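You operate a simulated robot arm through the tools that you are given. There is no shell and no other tool. Be economical: measure what you need, move in short steps, check, and stop when the job is done.

The job below is to be done with a simulated two-armed robot. You get a single attempt, and the scene is never put back.

TASK
Get the size 40 box out of the top trolley tray and stand it in the red crate.
Fine: slide the red locking bar aside first; tray in and bar locked again. Set down upright: what you pick out.

It is judged by the outcome, as a careful person would: the job done as asked, and still so three seconds after it is handed in. It fails if anything else is knocked over, pushed out of place, dropped, spilled or broken.

THE ROBOT
Two 7-joint arms with fingered hands on one trunk, on a base that drives. Base frame: it is fixed to the floor where the robot stands at the start and does not move with it; the origin is under the middle of the robot, x ahead of it, y to its left, z up. Readings come in m, degrees, newtons and seconds.
The left shoulder is at the start at [0.08, 0.241, 1.592], the right one opposite. With the tool pointing down near the work surface each hand reaches from about 0.1 to 0.92 m from the robot's upright axis, wherever it stands, measured 20 degrees to its own side. Places, roughly: inside of the red crate [0.8, -0.1, 1.1]; red locking bar [0.6, 0, 0.6]; top trolley tray [0.9, 0, 0.8]. Payload 4.9 kg a hand.
Tool frame (each hand has its own): the origin (TCP) lies between the finger pads and is the grasp point; the fingertips stand 0.032 m ahead of it; z points along the fingers, y is the line along which they close. Largest opening 0.2 m; the body of the gripper starts 0.089 m behind the TCP. The gripper is a hand of 4 fingers: y runs from the thumb to the fingers, the wrist lies at [0, 0, -0.267] in the tool frame, and closing takes about 1.5 s.
Orientation is that of the tool frame in the base frame, as [roll, pitch, yaw] about the fixed x, y, z axes, in that order (R = Rz(yaw) Ry(pitch) Rx(roll)). With the fingers straight down and closing along the base's y, the tool's x points along the base's -x, its y along +y and its z along -z.

THE INTERFACE
- The arms move only by the tool send_rows. It takes "left_series", "right_series" or both (then of equal length, played together; a hand with none holds still); each is a list of rows, each an object (a shift or turn left out is 0, a gripper value left out holds the last) with "translation": the shift along the base's x, y, z in cm, a list of three; "delta_rot": the turn, a rotation vector about the base's x, y, z in degrees, a list of three; "hand": the finger opening in cm, from 0 to 20. In form: [{"translation": [x, y, z], "delta_rot": [ax, ay, az], "hand": hand}, ...]. A call has 1 to 20 rows; each row shifts and turns the commanded pose from where the row before left it. Rows are played at 5 a second. More than 0.05 m and 8.6 degrees between two rows, or a gripper value outside its range, and nothing of the call is played. A pose out of reach is approached as far as the arm can. The call stops where the force on the tool passes 40 N (or 10 N more than at its start, if that is more) or the arm is blocked; 0.2 s more then pass. The fingers move at their own pace (about 0.072 m/s each) and stop on an object; they squeeze with about 30 N. The grip force told is the motor's: it shows also when the fingers shut on nothing. Time passes only in rows, and 0.2 s behind the last, so rows that do not move let the fingers close. It gives the time, the measured TCP pose, the force on the tool (base axes), the opening and the grip force at its end, in the units of the frame above (readings bear some noise), with the torque about the TCP (base axes, N m) and any sound that the robot's microphone picked up.
- Cameras (640 x 400 px; columns grow to the right, rows downward): "scene" is now at [0.1085, -0.016, 1.7468]; the picture's right is [-0.22, -0.98, -0.00], its down [-0.74, 0.16, -0.66] and it looks along [0.64, -0.14, -0.75] (base axes); focal length 269 px, centre (320, 200). "left" rides on the left gripper at [-0.069, -0.069, -0.116] in its tool frame; the picture's right is [0.71, -0.71, 0.00], its down [0.54, 0.54, -0.64] and it looks along [0.46, 0.45, 0.77] (tool axes); focal length 226 px, centre (320, 200). "right" rides on the right gripper at [0.069, -0.069, -0.116] in its tool frame; the picture's right is [0.71, 0.71, 0.00], its down [-0.54, 0.54, -0.64] and it looks along [-0.45, 0.45, 0.77] (tool axes); focal length 226 px, centre (320, 200). There is no depth. A picture from a camera that has moved, and an enlarged one, comes with that camera's place and axes in the base frame and with its lens.
- grab_frame(camera): a new picture of that camera. The clock stands still meanwhile.
- lift_body(by): slides the trunk up (or, below 0, down) by that many m; the arms and the scene camera ride with it, the base frame stays. It gives what a move gives, with no picture.
- base_move(legs): drives the robot by 1 to 6 legs, each [ahead, left, turn to the left] in m, m and degrees, along the robot's own axes; the way and the turn of a leg run together, so that a leg with both is an arc; at most 1.5 m and 180 degrees a leg. The arms and the cameras ride along, it lands a little off, and it stops where it bumps. It gives what a move gives.
- preshape(shape, hand): the hand has 4 fingers and takes this shape, open, in about a second: jaw (thumb against the fingers, like two jaws); tri (thumb and two fingers); tip (a fingertip pinch); poke (one finger out to press); point (the index stretched); flat (the hand flat); cup (the hand cupped); fist (a fist). The gripper value then closes the fingers along that shape, each until it touches; the sizes above hold for jaw. It gives what a move gives, with no picture.
- aim_head(pan, tilt): turns the head with the scene camera to pan (to the left, within 86 degrees either way) and tilt (down, from -29 to 69), counted from straight ahead of the robot. It gives what a move gives.
- close_up(camera, box): a new picture of the part [left, top, right, bottom] of that camera's present view, enlarged. The clock stands still meanwhile.
- job_done(): hands the job in; it is judged then, once.

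Work in short steps. Places have to be worked out from the pictures, the camera data and where the tool is seen: move nearer, look again, correct. Check each grasp and each placing, and mend what went wrong. You have 120 turns and 100 pictures in all, those below and enlarged ones among them. Open the grippers and draw the arms clear of the work before you hand the job in, unless the task says otherwise; then end with one line.

The tools are called after "Emit:" as a command line: name --argument value ..., lists and objects as JSON in quotes. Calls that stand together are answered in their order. send_rows: Moves the arms, as the interface text tells. Its arguments: {"type":"object","properties":{"left_series":{"type":"array"},"right_series":{"type":"array"}},"required":[]} The other tools are called the same way: lift_body (by) slides the trunk up or down; preshape (shape, hand) gives the hand a shape; base_move (legs) drives the base; aim_head (pan, tilt) turns the head that bears the scene camera; grab_frame (camera) takes a picture; close_up (camera, box) takes an enlarged picture of a part of a camera's view; job_done () hands the job in.

At the start:

```text
t: 0.0
left_eef_pos: [0.5751, 0.1074, 1.3539]
left_tcp_rot: [180.0, 0.1, 179.9]
left_ft_force: [-0.9, -0.2, -0.6]
left_torque: [-0.03, -0.02, 0.05]
left_width: 0.1997
left_grasp_force: 0.0
left_shape: jaw
right_eef_pos: [0.6308, -0.4182, 1.3946]
right_tcp_rot: [179.9, 0.0, -180.0]
right_ft_force: [0.1, 0.0, 0.7]
right_torque: [0.02, -0.02, 0.01]
right_width: 0.2001
right_grasp_force: 0.0
right_shape: jaw
trunk travel left (down, up): [-0.5, 0.34]
robot x, y, heading: [0.0003, 0.0012, -0.1]
head pan, tilt: [-12.5, 49.0]
```

scene: 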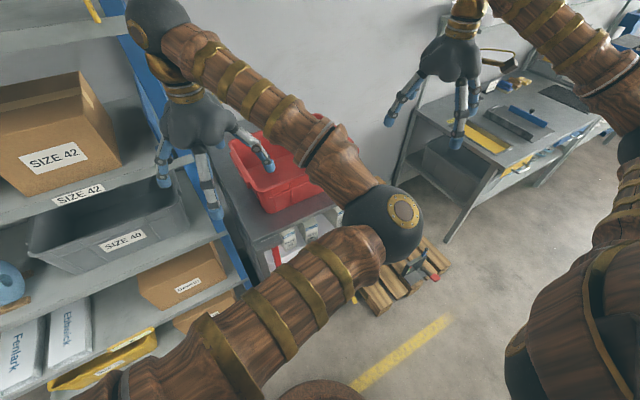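
right: 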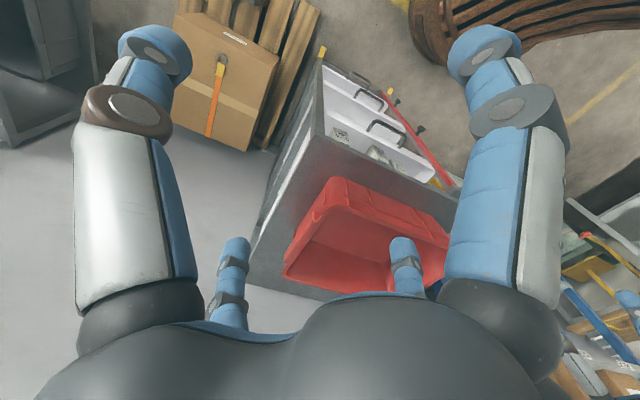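
left: 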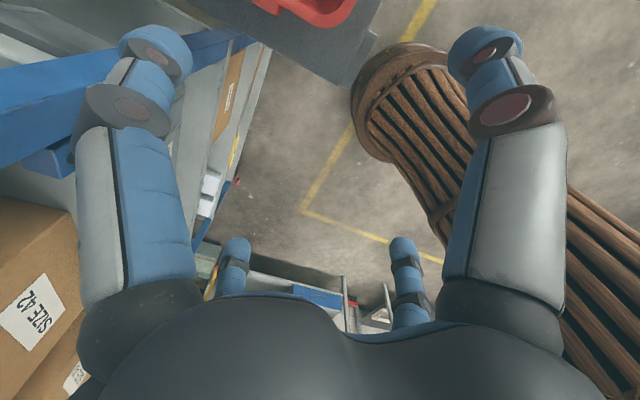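

The arms hide much of the trolley in the scene view. I'll enlarge the trolley area from the scene and right cameras.

Emit:
close_up --camera "scene" --box '[200, 100, 400, 320]'

Emit:
close_up --camera "right" --box '[230, 20, 480, 310]'

```text
1.82 times, centred on (300, 210) of scene
camera zoom: at [0.1085, -0.016, 1.7468], right [-0.22, -0.98, 0.0], down [-0.74, 0.16, -0.66], along [0.64, -0.14, -0.75], focal length 489 px, centre (356, 182)
```

zoom: 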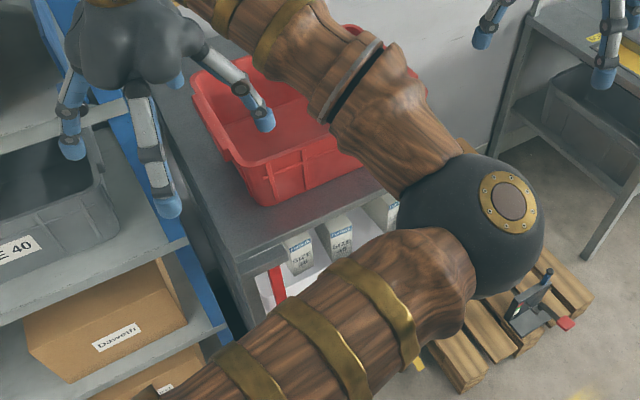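

```text
1.38 times, centred on (355, 165) of right
camera zoom: at [0.5616, -0.4881, 1.5092], right [-0.71, 0.71, 0.0], down [0.54, 0.54, 0.64], along [0.45, 0.45, -0.77], focal length 312 px, centre (272, 248)
```

zoom: 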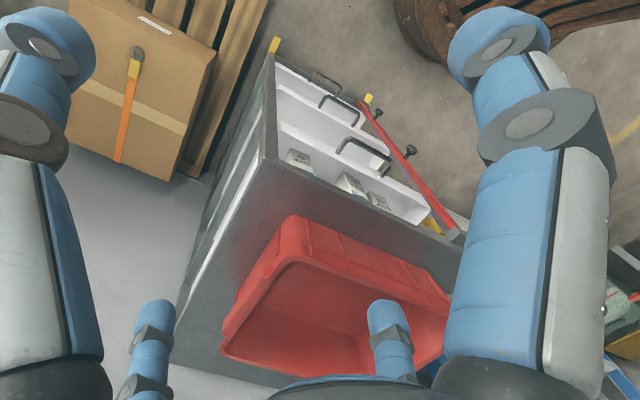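

The trolley stands turned about 16°, with its front edge running roughly from (0.57, 0.10) to (0.70, -0.34). I'll bring the right hand back and down so its camera looks at the trolley front.

Emit:
send_rows --right_series '[{"translation": [-4.8, 0, -1]}, {"translation": [-4.8, 0, -1]}, {"translation": [-4.8, 0, -1]}, {"translation": [-4.8, 0, -1]}, {"translation": [-4.8, 0, -1]}, {"translation": [-4.8, 0, -1]}, {"translation": [0, 0, -4.8]}, {"translation": [0, 0, -4.8]}, {"translation": [0, 0, -4.8]}]'

Emit:
grab_frame --camera "right"

Emit:
grab_frame --camera "scene"

```text
t: 2.0
left_eef_pos: [0.5749, 0.1067, 1.3553]
left_tcp_rot: [180.0, 0.1, 179.9]
left_ft_force: [0.8, -0.5, 0.2]
left_torque: [0.02, -0.04, -0.01]
left_width: 0.2001
left_grasp_force: 0.0
left_shape: jaw
right_eef_pos: [0.3481, -0.4242, 1.1908]
right_tcp_rot: [180.0, 0.0, -180.0]
right_ft_force: [-0.6, 0.3, 0.0]
right_torque: [0.04, -0.01, -0.03]
right_width: 0.1999
right_grasp_force: 0.0
right_shape: jaw
right hand out of reach, approached as far as the arm can: row 8
trunk travel left (down, up): [-0.5, 0.34]
robot x, y, heading: [0.0, 0.0019, -0.2]
head pan, tilt: [-12.5, 49.0]
```

```text
94 pictures are left
camera right: at [0.2791, -0.494, 1.3057], right [-0.71, 0.71, 0.0], down [0.54, 0.54, 0.64], along [0.45, 0.46, -0.77], focal length 226 px, centre (320, 200)
```

right: 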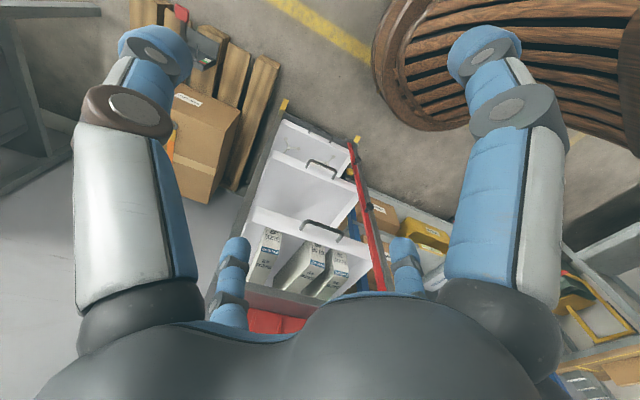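

```text
93 pictures are left
camera scene: at [0.1064, -0.0163, 1.7471], right [-0.22, -0.98, 0.0], down [-0.74, 0.16, -0.66], along [0.64, -0.14, -0.75], focal length 269 px, centre (320, 200)
```

scene: 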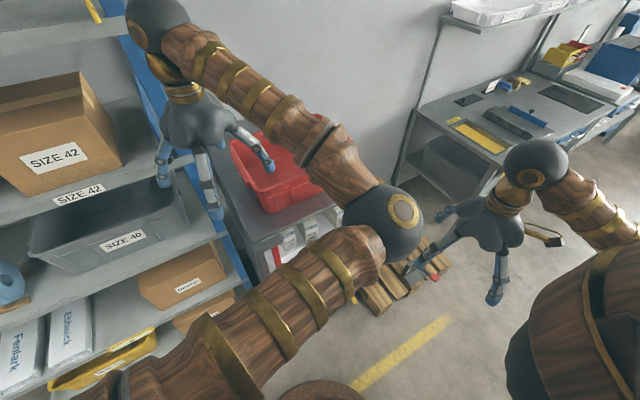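

Emit:
close_up --camera "right" --box '[220, 80, 420, 330]'

```text
1.60 times, centred on (320, 205) of right
camera zoom: at [0.2791, -0.494, 1.3057], right [-0.71, 0.71, 0.0], down [0.54, 0.54, 0.64], along [0.45, 0.46, -0.77], focal length 362 px, centre (320, 192)
```

zoom: 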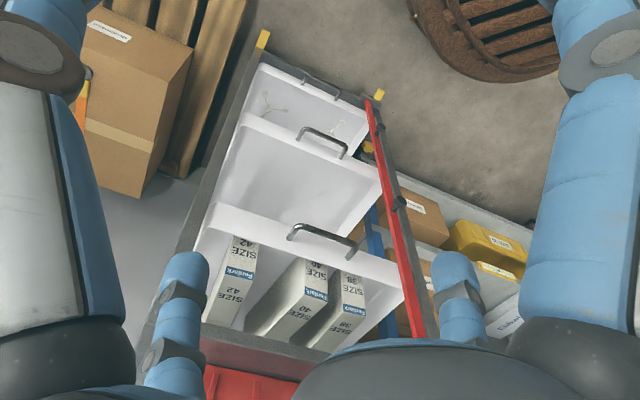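

The top tray holds size 42, 40 and 38 from right to left, and the red bar stands vertically at the left edge of the front. I'll back off 0.35 m to make room, then look again.

Emit:
base_move --legs '[[-0.35, -0.1, 0]]'

Emit:
send_rows --left_series '[{"translation": [-4, 3, 1]}, {"translation": [-4, 3, 1]}, {"translation": [-4, 3, 1]}, {"translation": [-4, 3, 0]}, {"translation": [-4, 3, 0]}, {"translation": [-4, 3, 0]}]'

Emit:
aim_head --pan 2 --tilt 45

Emit:
grab_frame --camera "scene"

Emit:
grab_frame --camera "right"

```text
t: 4.3
left_eef_pos: [0.2247, 0.01, 1.3532]
left_tcp_rot: [-179.9, -0.1, -180.0]
left_ft_force: [0.6, 0.1, 0.4]
left_torque: [-0.03, 0.0, 0.03]
left_width: 0.1996
left_grasp_force: 0.2
left_shape: jaw
right_eef_pos: [-0.0, -0.5227, 1.1898]
right_tcp_rot: [180.0, -0.2, -179.8]
right_ft_force: [-0.7, -0.2, 0.1]
right_torque: [-0.01, 0.04, 0.0]
right_width: 0.2001
right_grasp_force: 0.1
right_shape: jaw
trunk travel left (down, up): [-0.5, 0.34]
robot x, y, heading: [-0.355, -0.0997, 0.4]
head pan, tilt: [-12.5, 49.0]
```

```text
refused: row 1 steps farther than a row can; nothing moved
```

```text
t: 5.1
left_eef_pos: [0.222, 0.0083, 1.3549]
left_tcp_rot: [180.0, 0.1, -179.9]
left_ft_force: [0.4, 0.1, 0.4]
left_torque: [0.04, 0.0, 0.01]
left_width: 0.2
left_grasp_force: 0.0
left_shape: jaw
right_eef_pos: [-0.0023, -0.5238, 1.1913]
right_tcp_rot: [179.8, -0.1, -179.9]
right_ft_force: [-0.7, 0.6, -0.3]
right_torque: [-0.01, -0.04, -0.02]
right_width: 0.1999
right_grasp_force: 0.1
right_shape: jaw
trunk travel left (down, up): [-0.5, 0.34]
robot x, y, heading: [-0.352, -0.1034, 0.1]
head pan, tilt: [2.0, 45.0]
```

```text
91 pictures are left
camera scene: at [-0.2408, -0.0964, 1.7524], right [0.04, -1.0, 0.0], down [-0.71, -0.03, -0.71], along [0.71, 0.03, -0.71], focal length 269 px, centre (320, 200)
```

scene: 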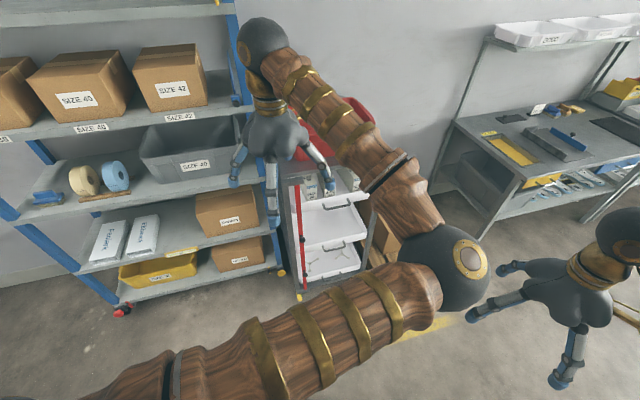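

```text
90 pictures are left
camera right: at [-0.0717, -0.5933, 1.3057], right [-0.71, 0.71, 0.0], down [0.54, 0.54, 0.64], along [0.45, 0.46, -0.77], focal length 226 px, centre (320, 200)
```

right: 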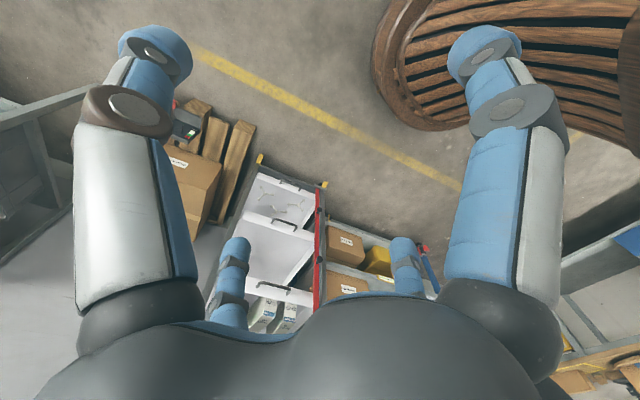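

The bar can be seen better from here. I'll move the left arm left with smaller steps and then enlarge the scene view.

Emit:
send_rows --left_series '[{"translation": [-2, 4, 0]}, {"translation": [-2, 4, 0]}, {"translation": [-2, 4, 0]}, {"translation": [-2, 4, 0]}, {"translation": [-2, 4, 0]}, {"translation": [-2, 4, 0]}, {"translation": [-2, 4, 0]}, {"translation": [-2, 4, 0]}]'

Emit:
grab_frame --camera "scene"

Emit:
close_up --camera "scene" --box '[260, 150, 400, 310]'

```text
t: 6.9
left_eef_pos: [0.0635, 0.331, 1.3559]
left_tcp_rot: [-179.9, -0.2, -179.9]
left_ft_force: [1.3, 0.3, -0.8]
left_torque: [-0.06, 0.03, -0.01]
left_width: 0.1999
left_grasp_force: 0.0
left_shape: jaw
right_eef_pos: [-0.0017, -0.5204, 1.1913]
right_tcp_rot: [-180.0, -0.1, -179.9]
right_ft_force: [-0.3, 0.8, -0.1]
right_torque: [-0.04, 0.01, -0.02]
right_width: 0.1999
right_grasp_force: 0.0
right_shape: jaw
trunk travel left (down, up): [-0.5, 0.34]
robot x, y, heading: [-0.3526, -0.1002, 0.0]
head pan, tilt: [2.0, 45.0]
```

```text
89 pictures are left
camera scene: at [-0.2398, -0.0923, 1.7523], right [0.04, -1.0, 0.0], down [-0.71, -0.03, -0.71], along [0.71, 0.03, -0.71], focal length 269 px, centre (320, 200)
```

scene: 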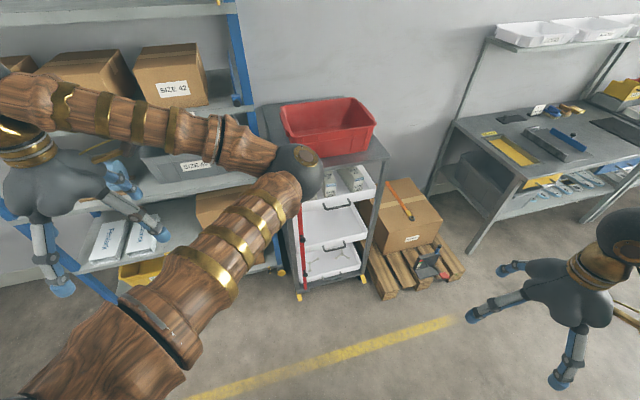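

```text
2.50 times, centred on (330, 230) of scene
camera zoom: at [-0.2398, -0.0923, 1.7523], right [0.04, -1.0, 0.0], down [-0.71, -0.03, -0.71], along [0.71, 0.03, -0.71], focal length 673 px, centre (295, 125)
```

zoom: 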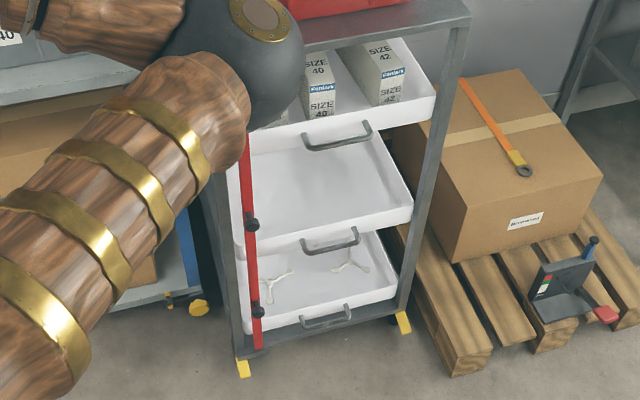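

The left elbow still hides the bar's top, so I'll draw that hand farther back and outward.

Emit:
send_rows --left_series '[{"translation": [-4, 2, 0]}, {"translation": [-4, 2, 0]}, {"translation": [-4, 2, 0]}, {"translation": [-4, 2, 0]}, {"translation": [-4, 2, 0]}]'

Emit:
grab_frame --camera "scene"

Emit:
close_up --camera "scene" --box '[240, 90, 400, 310]'

```text
t: 8.1
left_eef_pos: [-0.1389, 0.4319, 1.3513]
left_tcp_rot: [-179.8, 0.0, -179.8]
left_ft_force: [-0.3, 0.6, 0.7]
left_torque: [-0.05, -0.01, 0.03]
left_width: 0.2001
left_grasp_force: 0.2
left_shape: jaw
right_eef_pos: [-0.0037, -0.5206, 1.1914]
right_tcp_rot: [-179.8, 0.0, -179.9]
right_ft_force: [-0.3, 0.7, -0.2]
right_torque: [-0.04, -0.01, -0.01]
right_width: 0.2002
right_grasp_force: 0.0
right_shape: jaw
trunk travel left (down, up): [-0.5, 0.34]
robot x, y, heading: [-0.3548, -0.1012, 0.1]
head pan, tilt: [2.0, 45.0]
```

```text
87 pictures are left
camera scene: at [-0.2419, -0.0916, 1.7525], right [0.04, -1.0, 0.0], down [-0.71, -0.03, -0.71], along [0.71, 0.02, -0.71], focal length 269 px, centre (320, 200)
```

scene: 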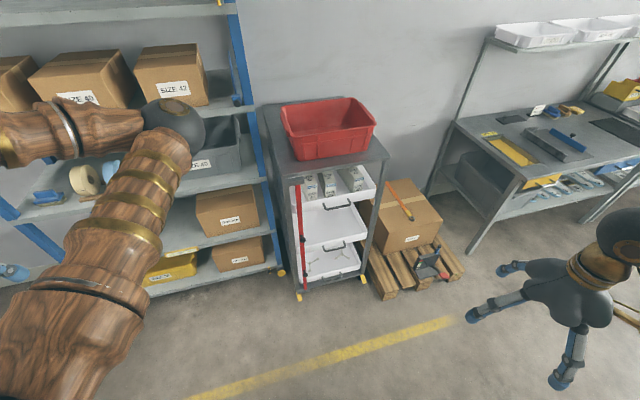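

```text
1.82 times, centred on (320, 200) of scene
camera zoom: at [-0.2419, -0.0916, 1.7525], right [0.04, -1.0, 0.0], down [-0.71, -0.03, -0.71], along [0.71, 0.02, -0.71], focal length 489 px, centre (320, 200)
```

zoom: 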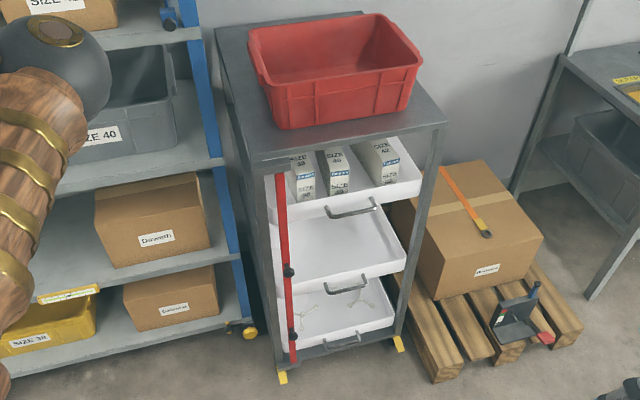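

Now the whole trolley shows clearly. I'll enlarge the bar and the top tray.

Emit:
close_up --camera "scene" --box '[280, 160, 340, 300]'

Emit:
close_up --camera "scene" --box '[280, 150, 390, 220]'

```text
2.86 times, centred on (310, 230) of scene
camera zoom: at [-0.2419, -0.0916, 1.7525], right [0.04, -1.0, 0.0], down [-0.71, -0.03, -0.71], along [0.71, 0.02, -0.71], focal length 769 px, centre (349, 114)
```

zoom: 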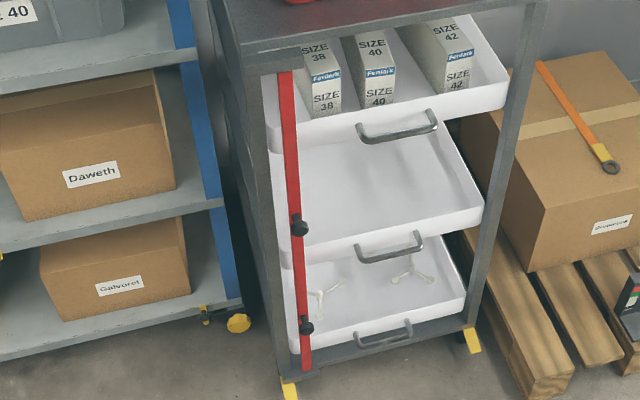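

```text
5.71 times, centred on (335, 185) of scene
camera zoom: at [-0.2419, -0.0916, 1.7525], right [0.04, -1.0, 0.0], down [-0.71, -0.03, -0.71], along [0.71, 0.02, -0.71], focal length 1538 px, centre (234, 286)
```

zoom: 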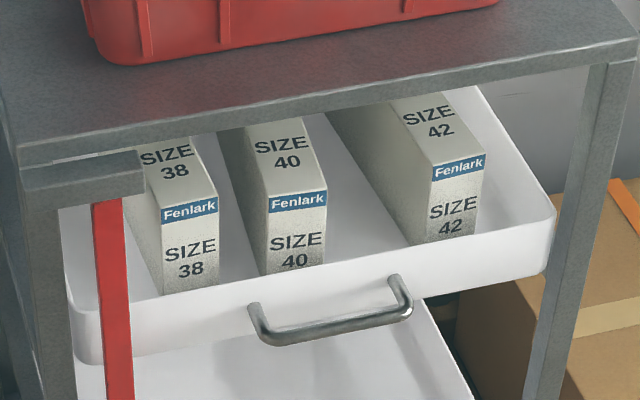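

I estimate the trolley top at z≈1.09, its front-left corner at (0.54, 0.08) and its front-right at (0.69, -0.35), turned about 18°. The bar stands at about (0.55, 0.02), z 0.17–1.04, with knobs at z≈0.74 and 0.42. I'll line the robot up square with the trolley front.

Emit:
base_move --legs '[[0.1, -0.3, 0], [0, 0, 18]]'

Emit:
lift_body --by -0.3

Emit:
aim_head --pan 5 --tilt 35

Emit:
grab_frame --camera "scene"

```text
t: 11.2
left_eef_pos: [-0.2097, 0.1706, 1.3536]
left_tcp_rot: [180.0, 0.1, -161.9]
left_ft_force: [0.5, -0.4, -1.0]
left_torque: [0.01, 0.01, 0.03]
left_width: 0.1998
left_grasp_force: 0.1
left_shape: jaw
right_eef_pos: [0.2137, -0.6926, 1.1907]
right_tcp_rot: [179.8, -0.2, -161.7]
right_ft_force: [0.0, -0.2, 0.4]
right_torque: [-0.01, 0.0, -0.01]
right_width: 0.2003
right_grasp_force: 0.1
right_shape: jaw
trunk travel left (down, up): [-0.5, 0.34]
robot x, y, heading: [-0.2501, -0.3967, 18.2]
head pan, tilt: [2.0, 45.0]
```

```text
t: 14.2
left_eef_pos: [-0.2097, 0.1728, 1.0527]
left_tcp_rot: [179.9, 0.0, -161.9]
left_ft_force: [0.0, -0.2, 0.5]
left_torque: [-0.01, 0.0, 0.03]
left_width: 0.1998
left_grasp_force: 0.1
left_shape: jaw
right_eef_pos: [0.2126, -0.6912, 0.8898]
right_tcp_rot: [179.9, -0.1, -161.8]
right_ft_force: [0.4, -0.1, 0.0]
right_torque: [0.02, -0.01, 0.02]
right_width: 0.1998
right_grasp_force: 0.0
right_shape: jaw
trunk travel left (down, up): [-0.2, 0.64]
robot x, y, heading: [-0.2494, -0.3979, 18.5]
head pan, tilt: [2.0, 45.0]
```

```text
t: 15.0
left_eef_pos: [-0.2085, 0.1713, 1.0535]
left_tcp_rot: [-179.9, 0.0, -161.9]
left_ft_force: [0.4, 0.6, -0.4]
left_torque: [-0.02, -0.02, 0.02]
left_width: 0.1998
left_grasp_force: 0.2
left_shape: jaw
right_eef_pos: [0.2122, -0.6915, 0.8899]
right_tcp_rot: [179.9, -0.2, -161.7]
right_ft_force: [0.7, -0.1, -0.3]
right_torque: [0.0, -0.01, -0.03]
right_width: 0.2
right_grasp_force: 0.0
right_shape: jaw
trunk travel left (down, up): [-0.2, 0.64]
robot x, y, heading: [-0.252, -0.3991, 18.1]
head pan, tilt: [5.0, 35.0]
```

```text
83 pictures are left
camera scene: at [-0.1395, -0.3531, 1.4671], right [0.39, -0.92, 0.0], down [-0.53, -0.23, -0.82], along [0.75, 0.32, -0.57], focal length 269 px, centre (320, 200)
```

scene: 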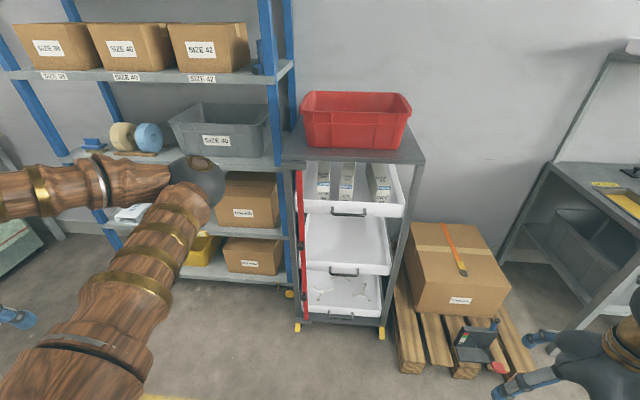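

Emit:
close_up --camera "scene" --box '[270, 140, 430, 240]'

Emit:
close_up --camera "scene" --box '[275, 150, 345, 340]'

Emit:
close_up --camera "scene" --box '[285, 225, 335, 265]'

```text
4.00 times, centred on (350, 190) of scene
camera zoom: at [-0.1395, -0.3531, 1.4671], right [0.39, -0.92, 0.0], down [-0.53, -0.23, -0.82], along [0.75, 0.32, -0.57], focal length 1076 px, centre (200, 240)
```

zoom: 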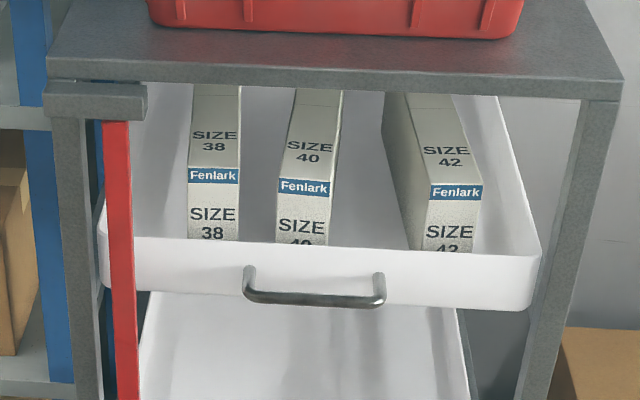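

```text
2.11 times, centred on (310, 245) of scene
camera zoom: at [-0.1395, -0.3531, 1.4671], right [0.39, -0.92, 0.0], down [-0.53, -0.23, -0.82], along [0.75, 0.32, -0.57], focal length 567 px, centre (341, 105)
```

zoom: 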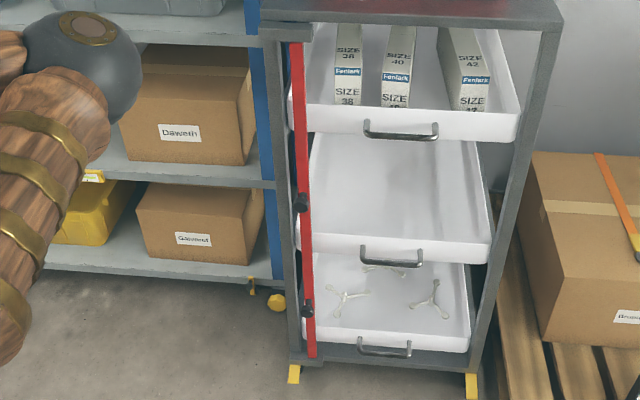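

```text
10.00 times, centred on (310, 245) of scene
camera zoom: at [-0.1395, -0.3531, 1.4671], right [0.39, -0.92, 0.0], down [-0.53, -0.23, -0.82], along [0.75, 0.32, -0.57], focal length 2691 px, centre (420, -250)
```

zoom: 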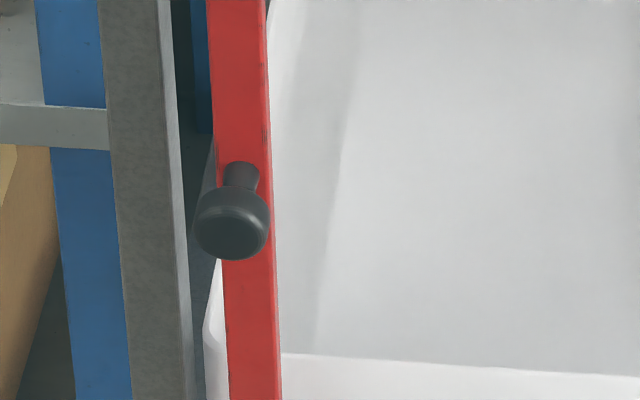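

The bar rides in short brackets in front of the left post and carries a protruding mushroom knob at about (0.51, 0.0, 0.73). It must slide left onto the post. I'll turn the left hand to point forward and bring it in front of the trolley.

Emit:
send_rows --left_series '[{"translation": [2.8, -1.4, -1], "delta_rot": [2.8, -7.7, 0]}, {"translation": [2.8, -1.4, -1], "delta_rot": [2.8, -7.7, 0]}, {"translation": [2.8, -1.4, -1], "delta_rot": [2.8, -7.7, 0]}, {"translation": [2.8, -1.4, -1], "delta_rot": [2.8, -7.7, 0]}, {"translation": [2.8, -1.4, -1], "delta_rot": [2.8, -7.7, 0]}, {"translation": [2.8, -1.4, -1], "delta_rot": [2.8, -7.7, 0]}, {"translation": [2.8, -1.4, -1], "delta_rot": [2.8, -7.7, 0]}, {"translation": [2.8, -1.4, -1], "delta_rot": [2.8, -7.7, 0]}, {"translation": [2.8, -1.4, -1], "delta_rot": [2.8, -7.7, 0]}, {"translation": [2.8, -1.4, -1], "delta_rot": [2.8, -7.7, 0]}, {"translation": [2.8, -1.4, -1], "delta_rot": [2.8, -7.7, 0], "hand": 9}]'

Emit:
grab_frame --camera "scene"

Emit:
grab_frame --camera "left"

```text
t: 17.4
left_eef_pos: [0.1499, 0.2412, 1.0167]
left_tcp_rot: [122.8, 87.4, 142.8]
left_ft_force: [-0.6, -0.7, 0.4]
left_torque: [-0.01, 0.03, 0.07]
left_width: 0.1448
left_grasp_force: 0.1
left_shape: jaw
left hand out of reach, approached as far as the arm can: row 1, 2, 3, 4, 5, 6, 7, 8, 11
right_eef_pos: [0.2167, -0.6925, 0.8879]
right_tcp_rot: [179.7, -0.3, -161.9]
right_ft_force: [0.5, -0.1, -0.6]
right_torque: [0.0, 0.1, -0.01]
right_width: 0.1999
right_grasp_force: 0.0
right_shape: jaw
trunk travel left (down, up): [-0.2, 0.64]
robot x, y, heading: [-0.253, -0.3976, 18.0]
head pan, tilt: [5.0, 35.0]
```

```text
79 pictures are left
camera scene: at [-0.1351, -0.3561, 1.4669], right [0.39, -0.92, 0.0], down [-0.53, -0.22, -0.82], along [0.75, 0.32, -0.58], focal length 269 px, centre (320, 200)
```

scene: 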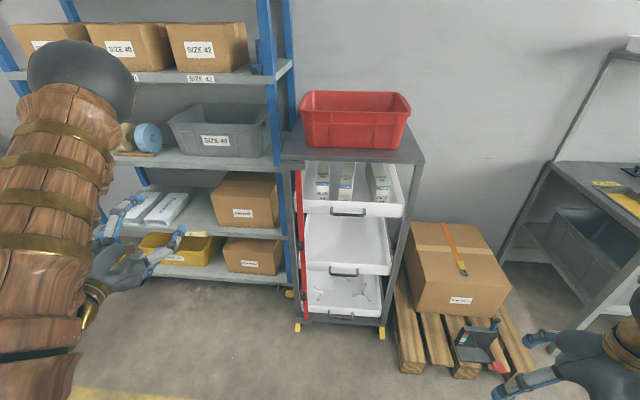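

```text
78 pictures are left
camera left: at [0.0663, 0.1343, 1.0861], right [0.22, -0.65, -0.73], down [-0.81, 0.3, -0.51], along [0.55, 0.7, -0.46], focal length 226 px, centre (320, 200)
```

left: 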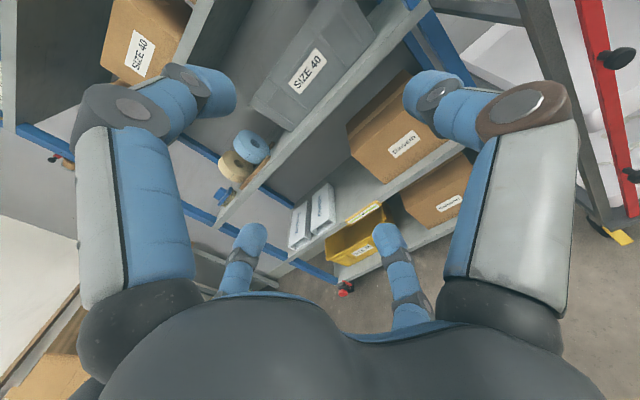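

The hand now points forward, but the arm couldn't reach the last commanded pose. I'll step forward and see where it goes.

Emit:
send_rows --left_series '[{"translation": [4, 0, -1]}, {"translation": [4, 0, -1]}, {"translation": [4, 0, -1]}, {"translation": [0, 0, 0]}]'

```text
t: 18.4
left_eef_pos: [0.2664, 0.2441, 0.9887]
left_tcp_rot: [85.1, 88.1, 105.2]
left_ft_force: [0.3, -0.3, 0.1]
left_torque: [0.0, -0.03, -0.02]
left_width: 0.09
left_grasp_force: 0.0
left_shape: jaw
right_eef_pos: [0.213, -0.6916, 0.8911]
right_tcp_rot: [180.0, -0.1, -161.8]
right_ft_force: [-0.6, 0.1, 0.3]
right_torque: [0.01, -0.03, -0.01]
right_width: 0.1996
right_grasp_force: 0.0
right_shape: jaw
trunk travel left (down, up): [-0.2, 0.64]
robot x, y, heading: [-0.2515, -0.3965, 18.1]
head pan, tilt: [5.0, 35.0]
```

The pose now follows the measured one, and the tool points along the trolley's depth. I'll bring the left hand in front of the upper knob, about 10 cm short of it.

Emit:
send_rows --left_series '[{"translation": [1.5, -3.3, -3.1]}, {"translation": [1.5, -3.3, -3.1]}, {"translation": [1.5, -3.3, -3.1]}, {"translation": [1.5, -3.3, -3.1]}, {"translation": [1.5, -3.3, -3.1]}, {"translation": [1.5, -3.3, -3.1]}, {"translation": [1.5, -3.3, -3.1]}, {"translation": [1.5, -3.3, -3.1]}]'

Emit:
grab_frame --camera "left"

Emit:
grab_frame --camera "scene"

```text
t: 20.2
left_eef_pos: [0.388, -0.0209, 0.7416]
left_tcp_rot: [88.0, 88.1, 108.1]
left_ft_force: [-0.8, 0.3, -1.3]
left_torque: [-0.01, -0.01, 0.01]
left_width: 0.0902
left_grasp_force: 0.2
left_shape: jaw
right_eef_pos: [0.2146, -0.6921, 0.8906]
right_tcp_rot: [-180.0, -0.1, -161.9]
right_ft_force: [-0.1, 0.0, -0.7]
right_torque: [0.06, -0.05, 0.0]
right_width: 0.1999
right_grasp_force: 0.0
right_shape: jaw
trunk travel left (down, up): [-0.2, 0.64]
robot x, y, heading: [-0.2495, -0.3959, 17.9]
head pan, tilt: [5.0, 35.0]
```

```text
77 pictures are left
camera left: at [0.3033, -0.1278, 0.8075], right [0.23, -0.64, -0.73], down [-0.8, 0.31, -0.52], along [0.56, 0.7, -0.44], focal length 226 px, centre (320, 200)
```

left: 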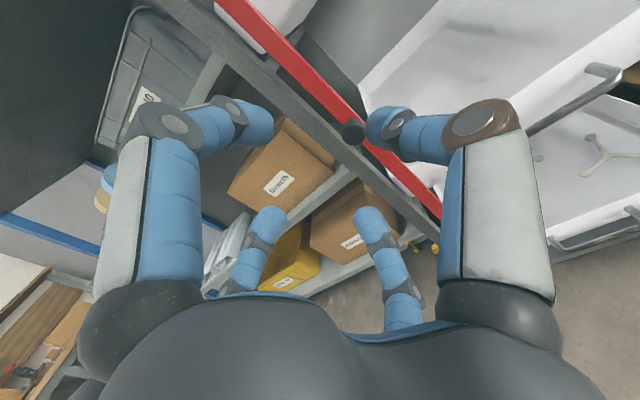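

```text
76 pictures are left
camera scene: at [-0.1395, -0.3537, 1.4673], right [0.39, -0.92, 0.0], down [-0.53, -0.23, -0.82], along [0.75, 0.32, -0.57], focal length 269 px, centre (320, 200)
```

scene: 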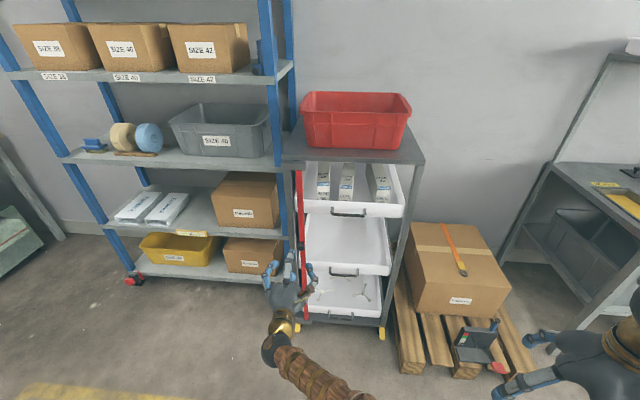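

Triangulated, the knob face is at about (0.525, 0.01, 0.707). I'll shift right and down to line up, advance to about 3 cm short, and look.

Emit:
send_rows --left_series '[{"translation": [0.6, -1.7, -3.3], "hand": 10}, {"translation": [3.3, 1.2, 0]}, {"translation": [3.3, 1.2, 0]}, {"translation": [0, 0, 0]}]'

Emit:
grab_frame --camera "left"

Emit:
close_up --camera "scene" --box '[260, 220, 340, 300]'

```text
t: 21.2
left_eef_pos: [0.4584, -0.0139, 0.7094]
left_tcp_rot: [86.9, 88.0, 106.8]
left_ft_force: [0.1, 0.6, 0.3]
left_torque: [0.0, -0.03, 0.0]
left_width: 0.0997
left_grasp_force: 0.0
left_shape: jaw
right_eef_pos: [0.2132, -0.6924, 0.8901]
right_tcp_rot: [179.9, -0.1, -161.8]
right_ft_force: [0.2, 0.1, 0.0]
right_torque: [-0.04, 0.0, 0.02]
right_width: 0.1999
right_grasp_force: 0.2
right_shape: jaw
trunk travel left (down, up): [-0.2, 0.64]
robot x, y, heading: [-0.2527, -0.3951, 18.0]
head pan, tilt: [5.0, 35.0]
```

```text
75 pictures are left
camera left: at [0.3734, -0.121, 0.7751], right [0.23, -0.64, -0.73], down [-0.79, 0.31, -0.52], along [0.56, 0.7, -0.44], focal length 226 px, centre (320, 200)
```

left: 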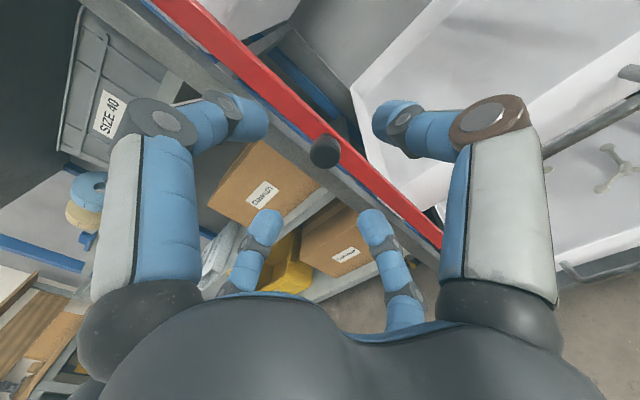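

```text
5.00 times, centred on (300, 260) of scene
camera zoom: at [-0.1398, -0.3537, 1.4672], right [0.39, -0.92, 0.0], down [-0.53, -0.23, -0.82], along [0.75, 0.32, -0.57], focal length 1346 px, centre (420, -100)
```

zoom: 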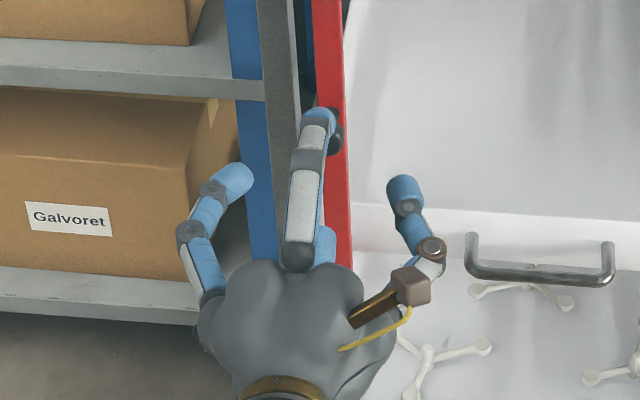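

By the left camera the knob lies almost on the tool axis, about 6.8 cm ahead of the TCP. I'll advance 5.5 cm and close on it.

Emit:
send_rows --left_series '[{"translation": [2.6, 0.9, 0]}, {"translation": [2.6, 0.9, 0]}, {"translation": [0, 0, 0], "hand": 1}, {}, {}, {}, {}, {}, {}, {}]'

Emit:
grab_frame --camera "left"

Emit:
close_up --camera "scene" --box '[260, 200, 360, 300]'

```text
t: 23.4
left_eef_pos: [0.5092, 0.0056, 0.706]
left_tcp_rot: [89.1, 88.1, 109.1]
left_ft_force: [-0.7, 2.4, -5.4]
left_torque: [-0.08, 0.26, 0.04]
left_width: 0.0187
left_grasp_force: 29.8
left_shape: jaw
right_eef_pos: [0.215, -0.6919, 0.8905]
right_tcp_rot: [179.9, -0.1, -161.8]
right_ft_force: [-0.3, 1.2, -0.3]
right_torque: [0.0, 0.02, -0.01]
right_width: 0.2
right_grasp_force: 0.1
right_shape: jaw
trunk travel left (down, up): [-0.2, 0.64]
robot x, y, heading: [-0.2484, -0.4005, 18.1]
head pan, tilt: [5.0, 35.0]
```

```text
73 pictures are left
camera left: at [0.425, -0.1026, 0.7723], right [0.23, -0.64, -0.73], down [-0.8, 0.31, -0.52], along [0.56, 0.7, -0.44], focal length 226 px, centre (320, 200)
```

left: 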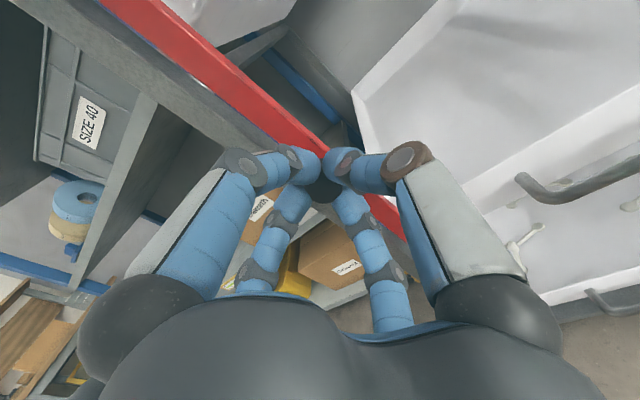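

```text
4.00 times, centred on (310, 250) of scene
camera zoom: at [-0.1387, -0.3526, 1.4671], right [0.39, -0.92, 0.0], down [-0.53, -0.23, -0.82], along [0.75, 0.32, -0.57], focal length 1076 px, centre (360, 0)
```

zoom: 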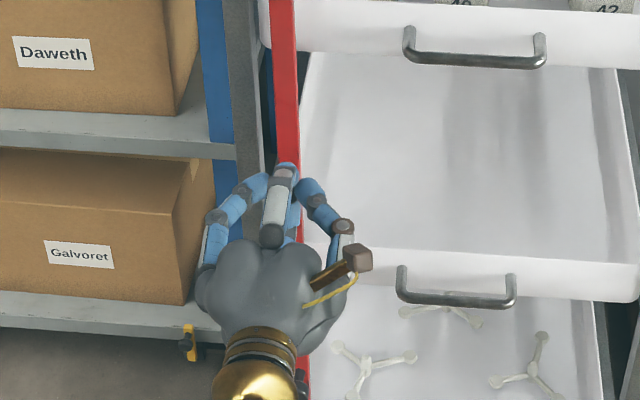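

The knob is gripped, with the opening at 1.9 cm and 30 N. I'll slide it left in small steps and watch the force.

Emit:
send_rows --left_series '[{"translation": [-0.34, 0.94, 0]}, {"translation": [-0.34, 0.94, 0]}, {}]'

Emit:
close_up --camera "scene" --box '[260, 140, 360, 240]'

```text
t: 24.2
left_eef_pos: [0.5032, 0.0232, 0.7063]
left_tcp_rot: [88.7, 88.2, 108.7]
left_ft_force: [-1.8, -0.6, -8.1]
left_torque: [-0.07, 0.31, 0.0]
left_width: 0.0185
left_grasp_force: 30.6
left_shape: jaw
right_eef_pos: [0.2152, -0.692, 0.8902]
right_tcp_rot: [179.9, -0.2, -161.8]
right_ft_force: [-0.7, 0.0, 0.6]
right_torque: [-0.01, -0.01, 0.01]
right_width: 0.1996
right_grasp_force: 0.0
right_shape: jaw
trunk travel left (down, up): [-0.2, 0.64]
robot x, y, heading: [-0.2477, -0.4013, 18.1]
head pan, tilt: [5.0, 35.0]
```

```text
4.00 times, centred on (310, 190) of scene
camera zoom: at [-0.1385, -0.3529, 1.4671], right [0.39, -0.92, 0.0], down [-0.53, -0.23, -0.82], along [0.75, 0.32, -0.57], focal length 1076 px, centre (360, 240)
```

zoom: 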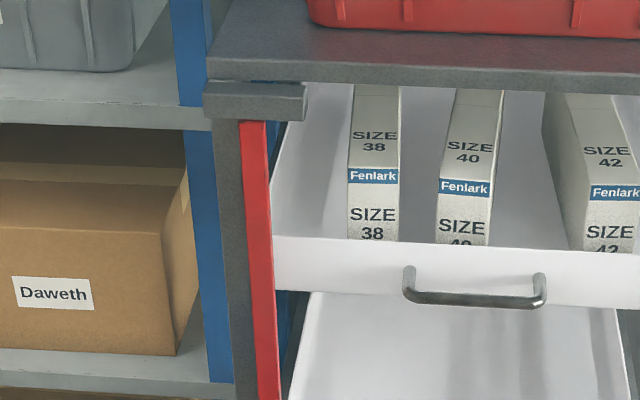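

The bar moves freely, 2 cm so far. I'll continue left to its stop.

Emit:
send_rows --left_series '[{"translation": [-0.34, 0.94, 0]}, {"translation": [-0.34, 0.94, 0]}, {"translation": [-0.34, 0.94, 0]}, {}]'

Emit:
close_up --camera "scene" --box '[260, 140, 360, 240]'

```text
t: 25.2
left_eef_pos: [0.4966, 0.0489, 0.707]
left_tcp_rot: [88.1, 88.1, 107.7]
left_ft_force: [-1.2, -8.7, -8.9]
left_torque: [-0.17, 0.39, -0.18]
left_width: 0.0183
left_grasp_force: 29.9
left_shape: jaw
right_eef_pos: [0.2144, -0.6921, 0.8894]
right_tcp_rot: [180.0, -0.1, -161.9]
right_ft_force: [0.4, -0.6, -0.1]
right_torque: [0.01, 0.01, 0.01]
right_width: 0.2
right_grasp_force: 0.1
right_shape: jaw
trunk travel left (down, up): [-0.2, 0.64]
robot x, y, heading: [-0.2556, -0.3941, 18.3]
head pan, tilt: [5.0, 35.0]
```

```text
4.00 times, centred on (310, 190) of scene
camera zoom: at [-0.1384, -0.3536, 1.467], right [0.39, -0.92, 0.0], down [-0.53, -0.23, -0.82], along [0.75, 0.32, -0.57], focal length 1076 px, centre (360, 240)
```

zoom: 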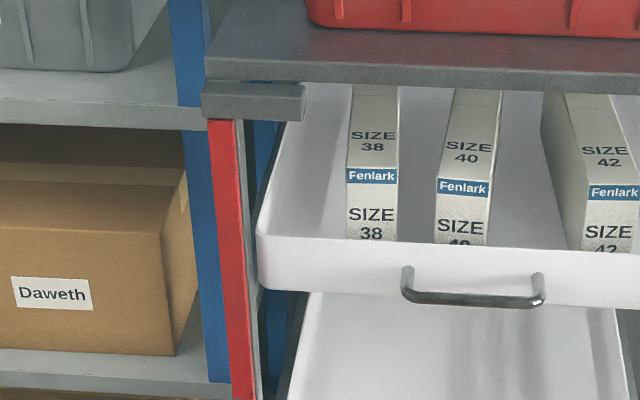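

The bar now sits over the post, clear of all the trays. I'll release the knob, back off, roll the hand 45° so its four digits straddle the handle, and move in front of the top tray's handle at about (0.56, -0.16, 0.90).

Emit:
send_rows --left_series '[{"hand": 10}, {}, {}, {}, {"translation": [-3.5, -1.27, 0]}, {"translation": [-3.5, -1.27, 0]}, {"translation": [-3.5, -1.27, 0]}, {"translation": [1.2, -3.4, 3.2], "delta_rot": [-7.05, -2.57, 0]}, {"translation": [1.2, -3.4, 3.2], "delta_rot": [-7.05, -2.57, 0]}, {"translation": [1.2, -3.4, 3.2], "delta_rot": [-7.05, -2.57, 0]}, {"translation": [1.2, -3.4, 3.2], "delta_rot": [-7.05, -2.57, 0]}, {"translation": [1.2, -3.4, 3.2], "delta_rot": [-7.05, -2.57, 0]}, {"translation": [1.2, -3.4, 3.2], "delta_rot": [-7.05, -2.57, 0]}, {}]'

Emit:
grab_frame --camera "left"

Emit:
grab_frame --camera "scene"

```text
t: 28.2
left_eef_pos: [0.4648, -0.192, 0.8997]
left_tcp_rot: [-89.9, 46.8, -69.8]
left_ft_force: [-1.2, 0.6, -1.2]
left_torque: [0.0, 0.0, 0.0]
left_width: 0.1
left_grasp_force: 0.0
left_shape: jaw
right_eef_pos: [0.2137, -0.6915, 0.8895]
right_tcp_rot: [179.9, -0.2, -161.7]
right_ft_force: [0.4, 0.2, 0.2]
right_torque: [0.0, -0.02, 0.01]
right_width: 0.2
right_grasp_force: 0.0
right_shape: jaw
trunk travel left (down, up): [-0.2, 0.64]
robot x, y, heading: [-0.2508, -0.3999, 18.1]
head pan, tilt: [5.0, 35.0]
```

```text
69 pictures are left
camera left: at [0.3564, -0.2347, 0.9957], right [0.34, -0.94, -0.03], down [-0.61, -0.2, -0.77], along [0.71, 0.28, -0.64], focal length 226 px, centre (320, 200)
```

left: 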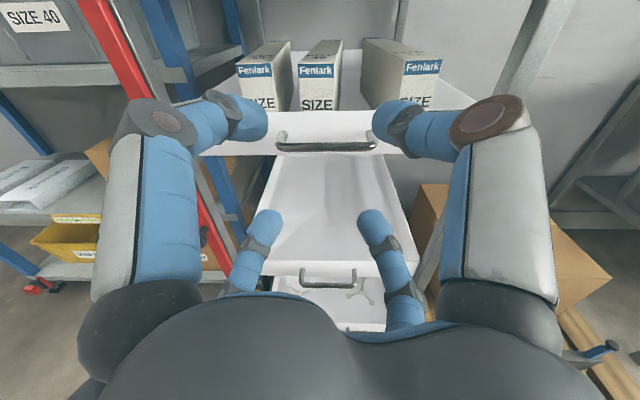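

```text
68 pictures are left
camera scene: at [-0.1394, -0.3525, 1.4671], right [0.39, -0.92, 0.0], down [-0.53, -0.23, -0.82], along [0.75, 0.32, -0.57], focal length 269 px, centre (320, 200)
```

scene: 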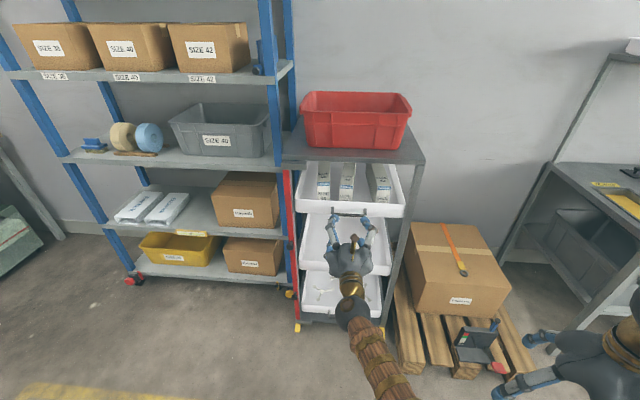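

The handle is centred on the tool axis, about 8–10 cm ahead. I'll advance 5.5 cm and check.

Emit:
send_rows --left_series '[{"translation": [2.6, 0.95, 0]}, {"translation": [2.6, 0.95, 0]}, {}]'

Emit:
grab_frame --camera "left"

Emit:
close_up --camera "scene" --box '[300, 180, 400, 260]'

```text
t: 29.0
left_eef_pos: [0.5155, -0.1733, 0.8994]
left_tcp_rot: [-89.9, 47.0, -69.8]
left_ft_force: [-0.4, 0.2, 0.9]
left_torque: [0.02, 0.03, 0.0]
left_width: 0.0997
left_grasp_force: 0.0
left_shape: jaw
right_eef_pos: [0.2126, -0.6914, 0.8911]
right_tcp_rot: [179.8, -0.1, -161.8]
right_ft_force: [0.2, 0.2, 0.0]
right_torque: [0.0, 0.01, -0.01]
right_width: 0.2
right_grasp_force: 0.0
right_shape: jaw
trunk travel left (down, up): [-0.2, 0.64]
robot x, y, heading: [-0.249, -0.3978, 18.1]
head pan, tilt: [5.0, 35.0]
```

```text
67 pictures are left
camera left: at [0.4078, -0.2164, 0.9966], right [0.34, -0.94, -0.03], down [-0.61, -0.2, -0.77], along [0.71, 0.28, -0.64], focal length 226 px, centre (320, 200)
```

left: 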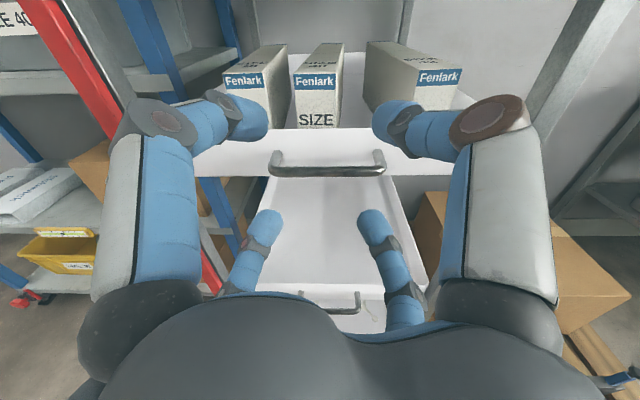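

```text
5.00 times, centred on (350, 220) of scene
camera zoom: at [-0.14, -0.3537, 1.4672], right [0.39, -0.92, 0.0], down [-0.53, -0.23, -0.82], along [0.75, 0.32, -0.57], focal length 1346 px, centre (170, 100)
```

zoom: 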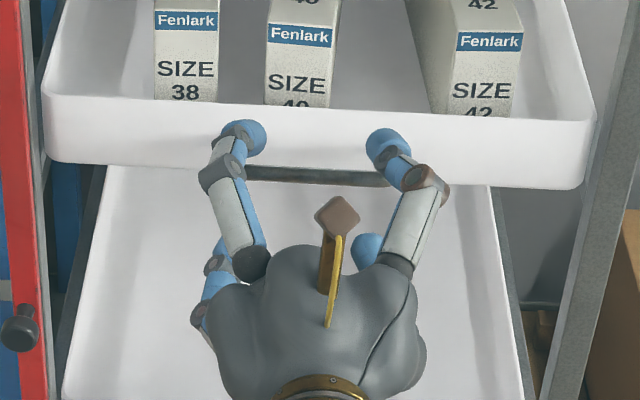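

Combining both views, the handle sits lower and farther than it looked: z≈0.87, about 8 cm ahead. I'll go down 3 cm, then forward 5 cm, and look before closing.

Emit:
send_rows --left_series '[{"translation": [0, 0, -2.8]}, {"translation": [2.4, 0.87, 0]}, {"translation": [2.4, 0.87, 0]}, {}]'

Emit:
grab_frame --camera "left"

Emit:
close_up --camera "scene" --box '[300, 180, 400, 260]'

```text
t: 30.0
left_eef_pos: [0.5628, -0.1545, 0.8724]
left_tcp_rot: [-89.8, 46.9, -69.8]
left_ft_force: [0.4, -0.3, 0.6]
left_torque: [-0.02, 0.02, 0.05]
left_width: 0.0996
left_grasp_force: 0.0
left_shape: jaw
right_eef_pos: [0.2132, -0.6931, 0.8914]
right_tcp_rot: [179.9, -0.1, -161.8]
right_ft_force: [-0.2, 0.3, 0.8]
right_torque: [-0.04, 0.01, -0.01]
right_width: 0.1999
right_grasp_force: 0.1
right_shape: jaw
trunk travel left (down, up): [-0.2, 0.64]
robot x, y, heading: [-0.2473, -0.3979, 17.9]
head pan, tilt: [5.0, 35.0]
```

```text
65 pictures are left
camera left: at [0.4548, -0.1983, 0.9686], right [0.34, -0.94, -0.03], down [-0.61, -0.2, -0.77], along [0.71, 0.28, -0.64], focal length 226 px, centre (320, 200)
```

left: 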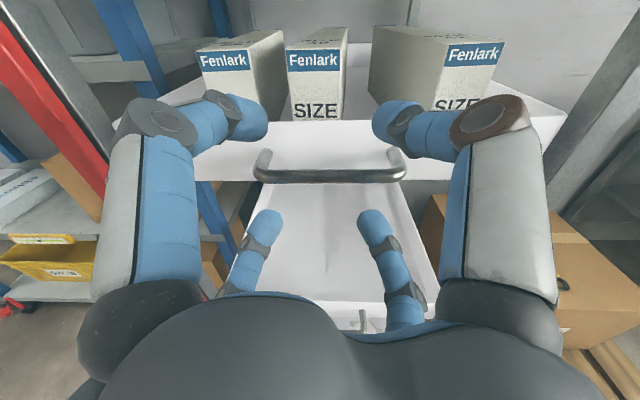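

```text
5.00 times, centred on (350, 220) of scene
camera zoom: at [-0.14, -0.3536, 1.4672], right [0.39, -0.92, 0.0], down [-0.53, -0.23, -0.82], along [0.75, 0.32, -0.57], focal length 1346 px, centre (170, 100)
```

zoom: 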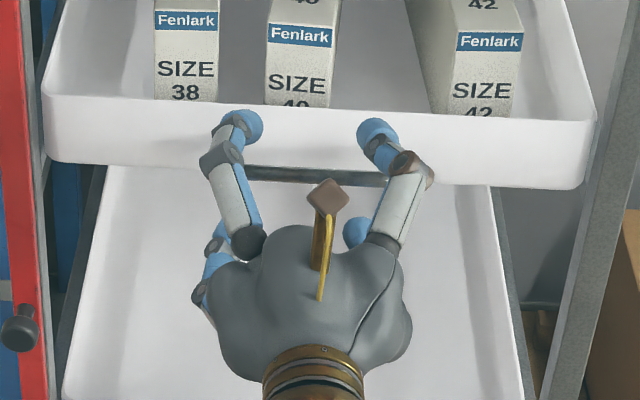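

The handle is at about u=0.52, z=0.86, roughly 4 cm ahead. I'll go down 1 cm, forward 3 cm, and close on it.

Emit:
send_rows --left_series '[{"translation": [0, 0, -1.0]}, {"translation": [1.4, 0.5, 0]}, {"translation": [1.4, 0.5, 0]}, {"hand": 0.5}, {}, {}, {}, {}, {}, {}, {}]'

Emit:
grab_frame --camera "left"

Emit:
close_up --camera "scene" --box '[300, 180, 400, 260]'

```text
t: 32.4
left_eef_pos: [0.5894, -0.1457, 0.8614]
left_tcp_rot: [-89.9, 46.8, -69.8]
left_ft_force: [2.2, 0.0, 1.0]
left_torque: [-0.16, -0.04, -0.04]
left_width: 0.0073
left_grasp_force: 30.0
left_shape: jaw
right_eef_pos: [0.2145, -0.6914, 0.8908]
right_tcp_rot: [179.9, -0.1, -161.9]
right_ft_force: [-0.1, -0.2, -0.2]
right_torque: [-0.01, 0.0, 0.01]
right_width: 0.1999
right_grasp_force: 0.1
right_shape: jaw
trunk travel left (down, up): [-0.2, 0.64]
robot x, y, heading: [-0.2507, -0.3973, 17.8]
head pan, tilt: [5.0, 35.0]
```

```text
63 pictures are left
camera left: at [0.4818, -0.1888, 0.9585], right [0.34, -0.94, -0.03], down [-0.61, -0.2, -0.77], along [0.71, 0.28, -0.64], focal length 226 px, centre (320, 200)
```

left: 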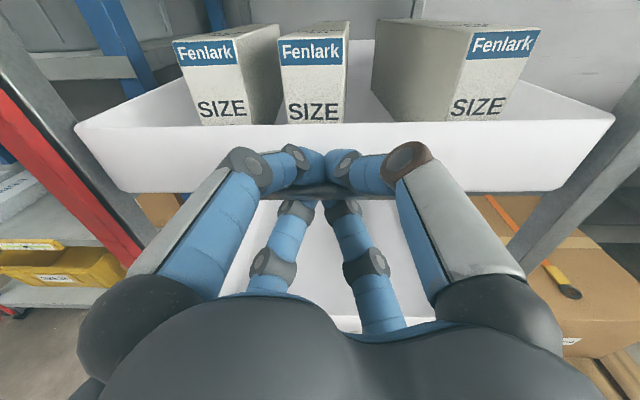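

```text
5.00 times, centred on (350, 220) of scene
camera zoom: at [-0.1393, -0.3533, 1.4672], right [0.39, -0.92, 0.0], down [-0.53, -0.23, -0.82], along [0.75, 0.32, -0.57], focal length 1346 px, centre (170, 100)
```

zoom: 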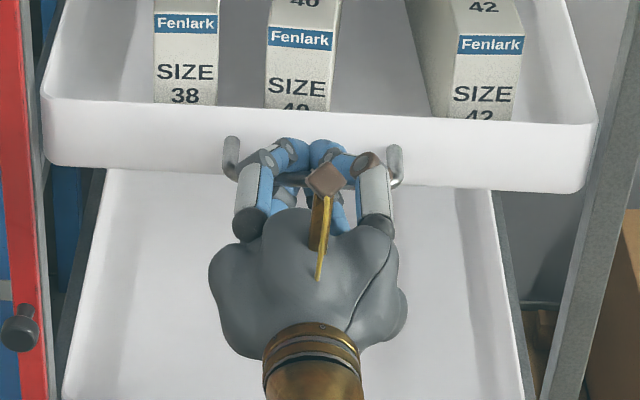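

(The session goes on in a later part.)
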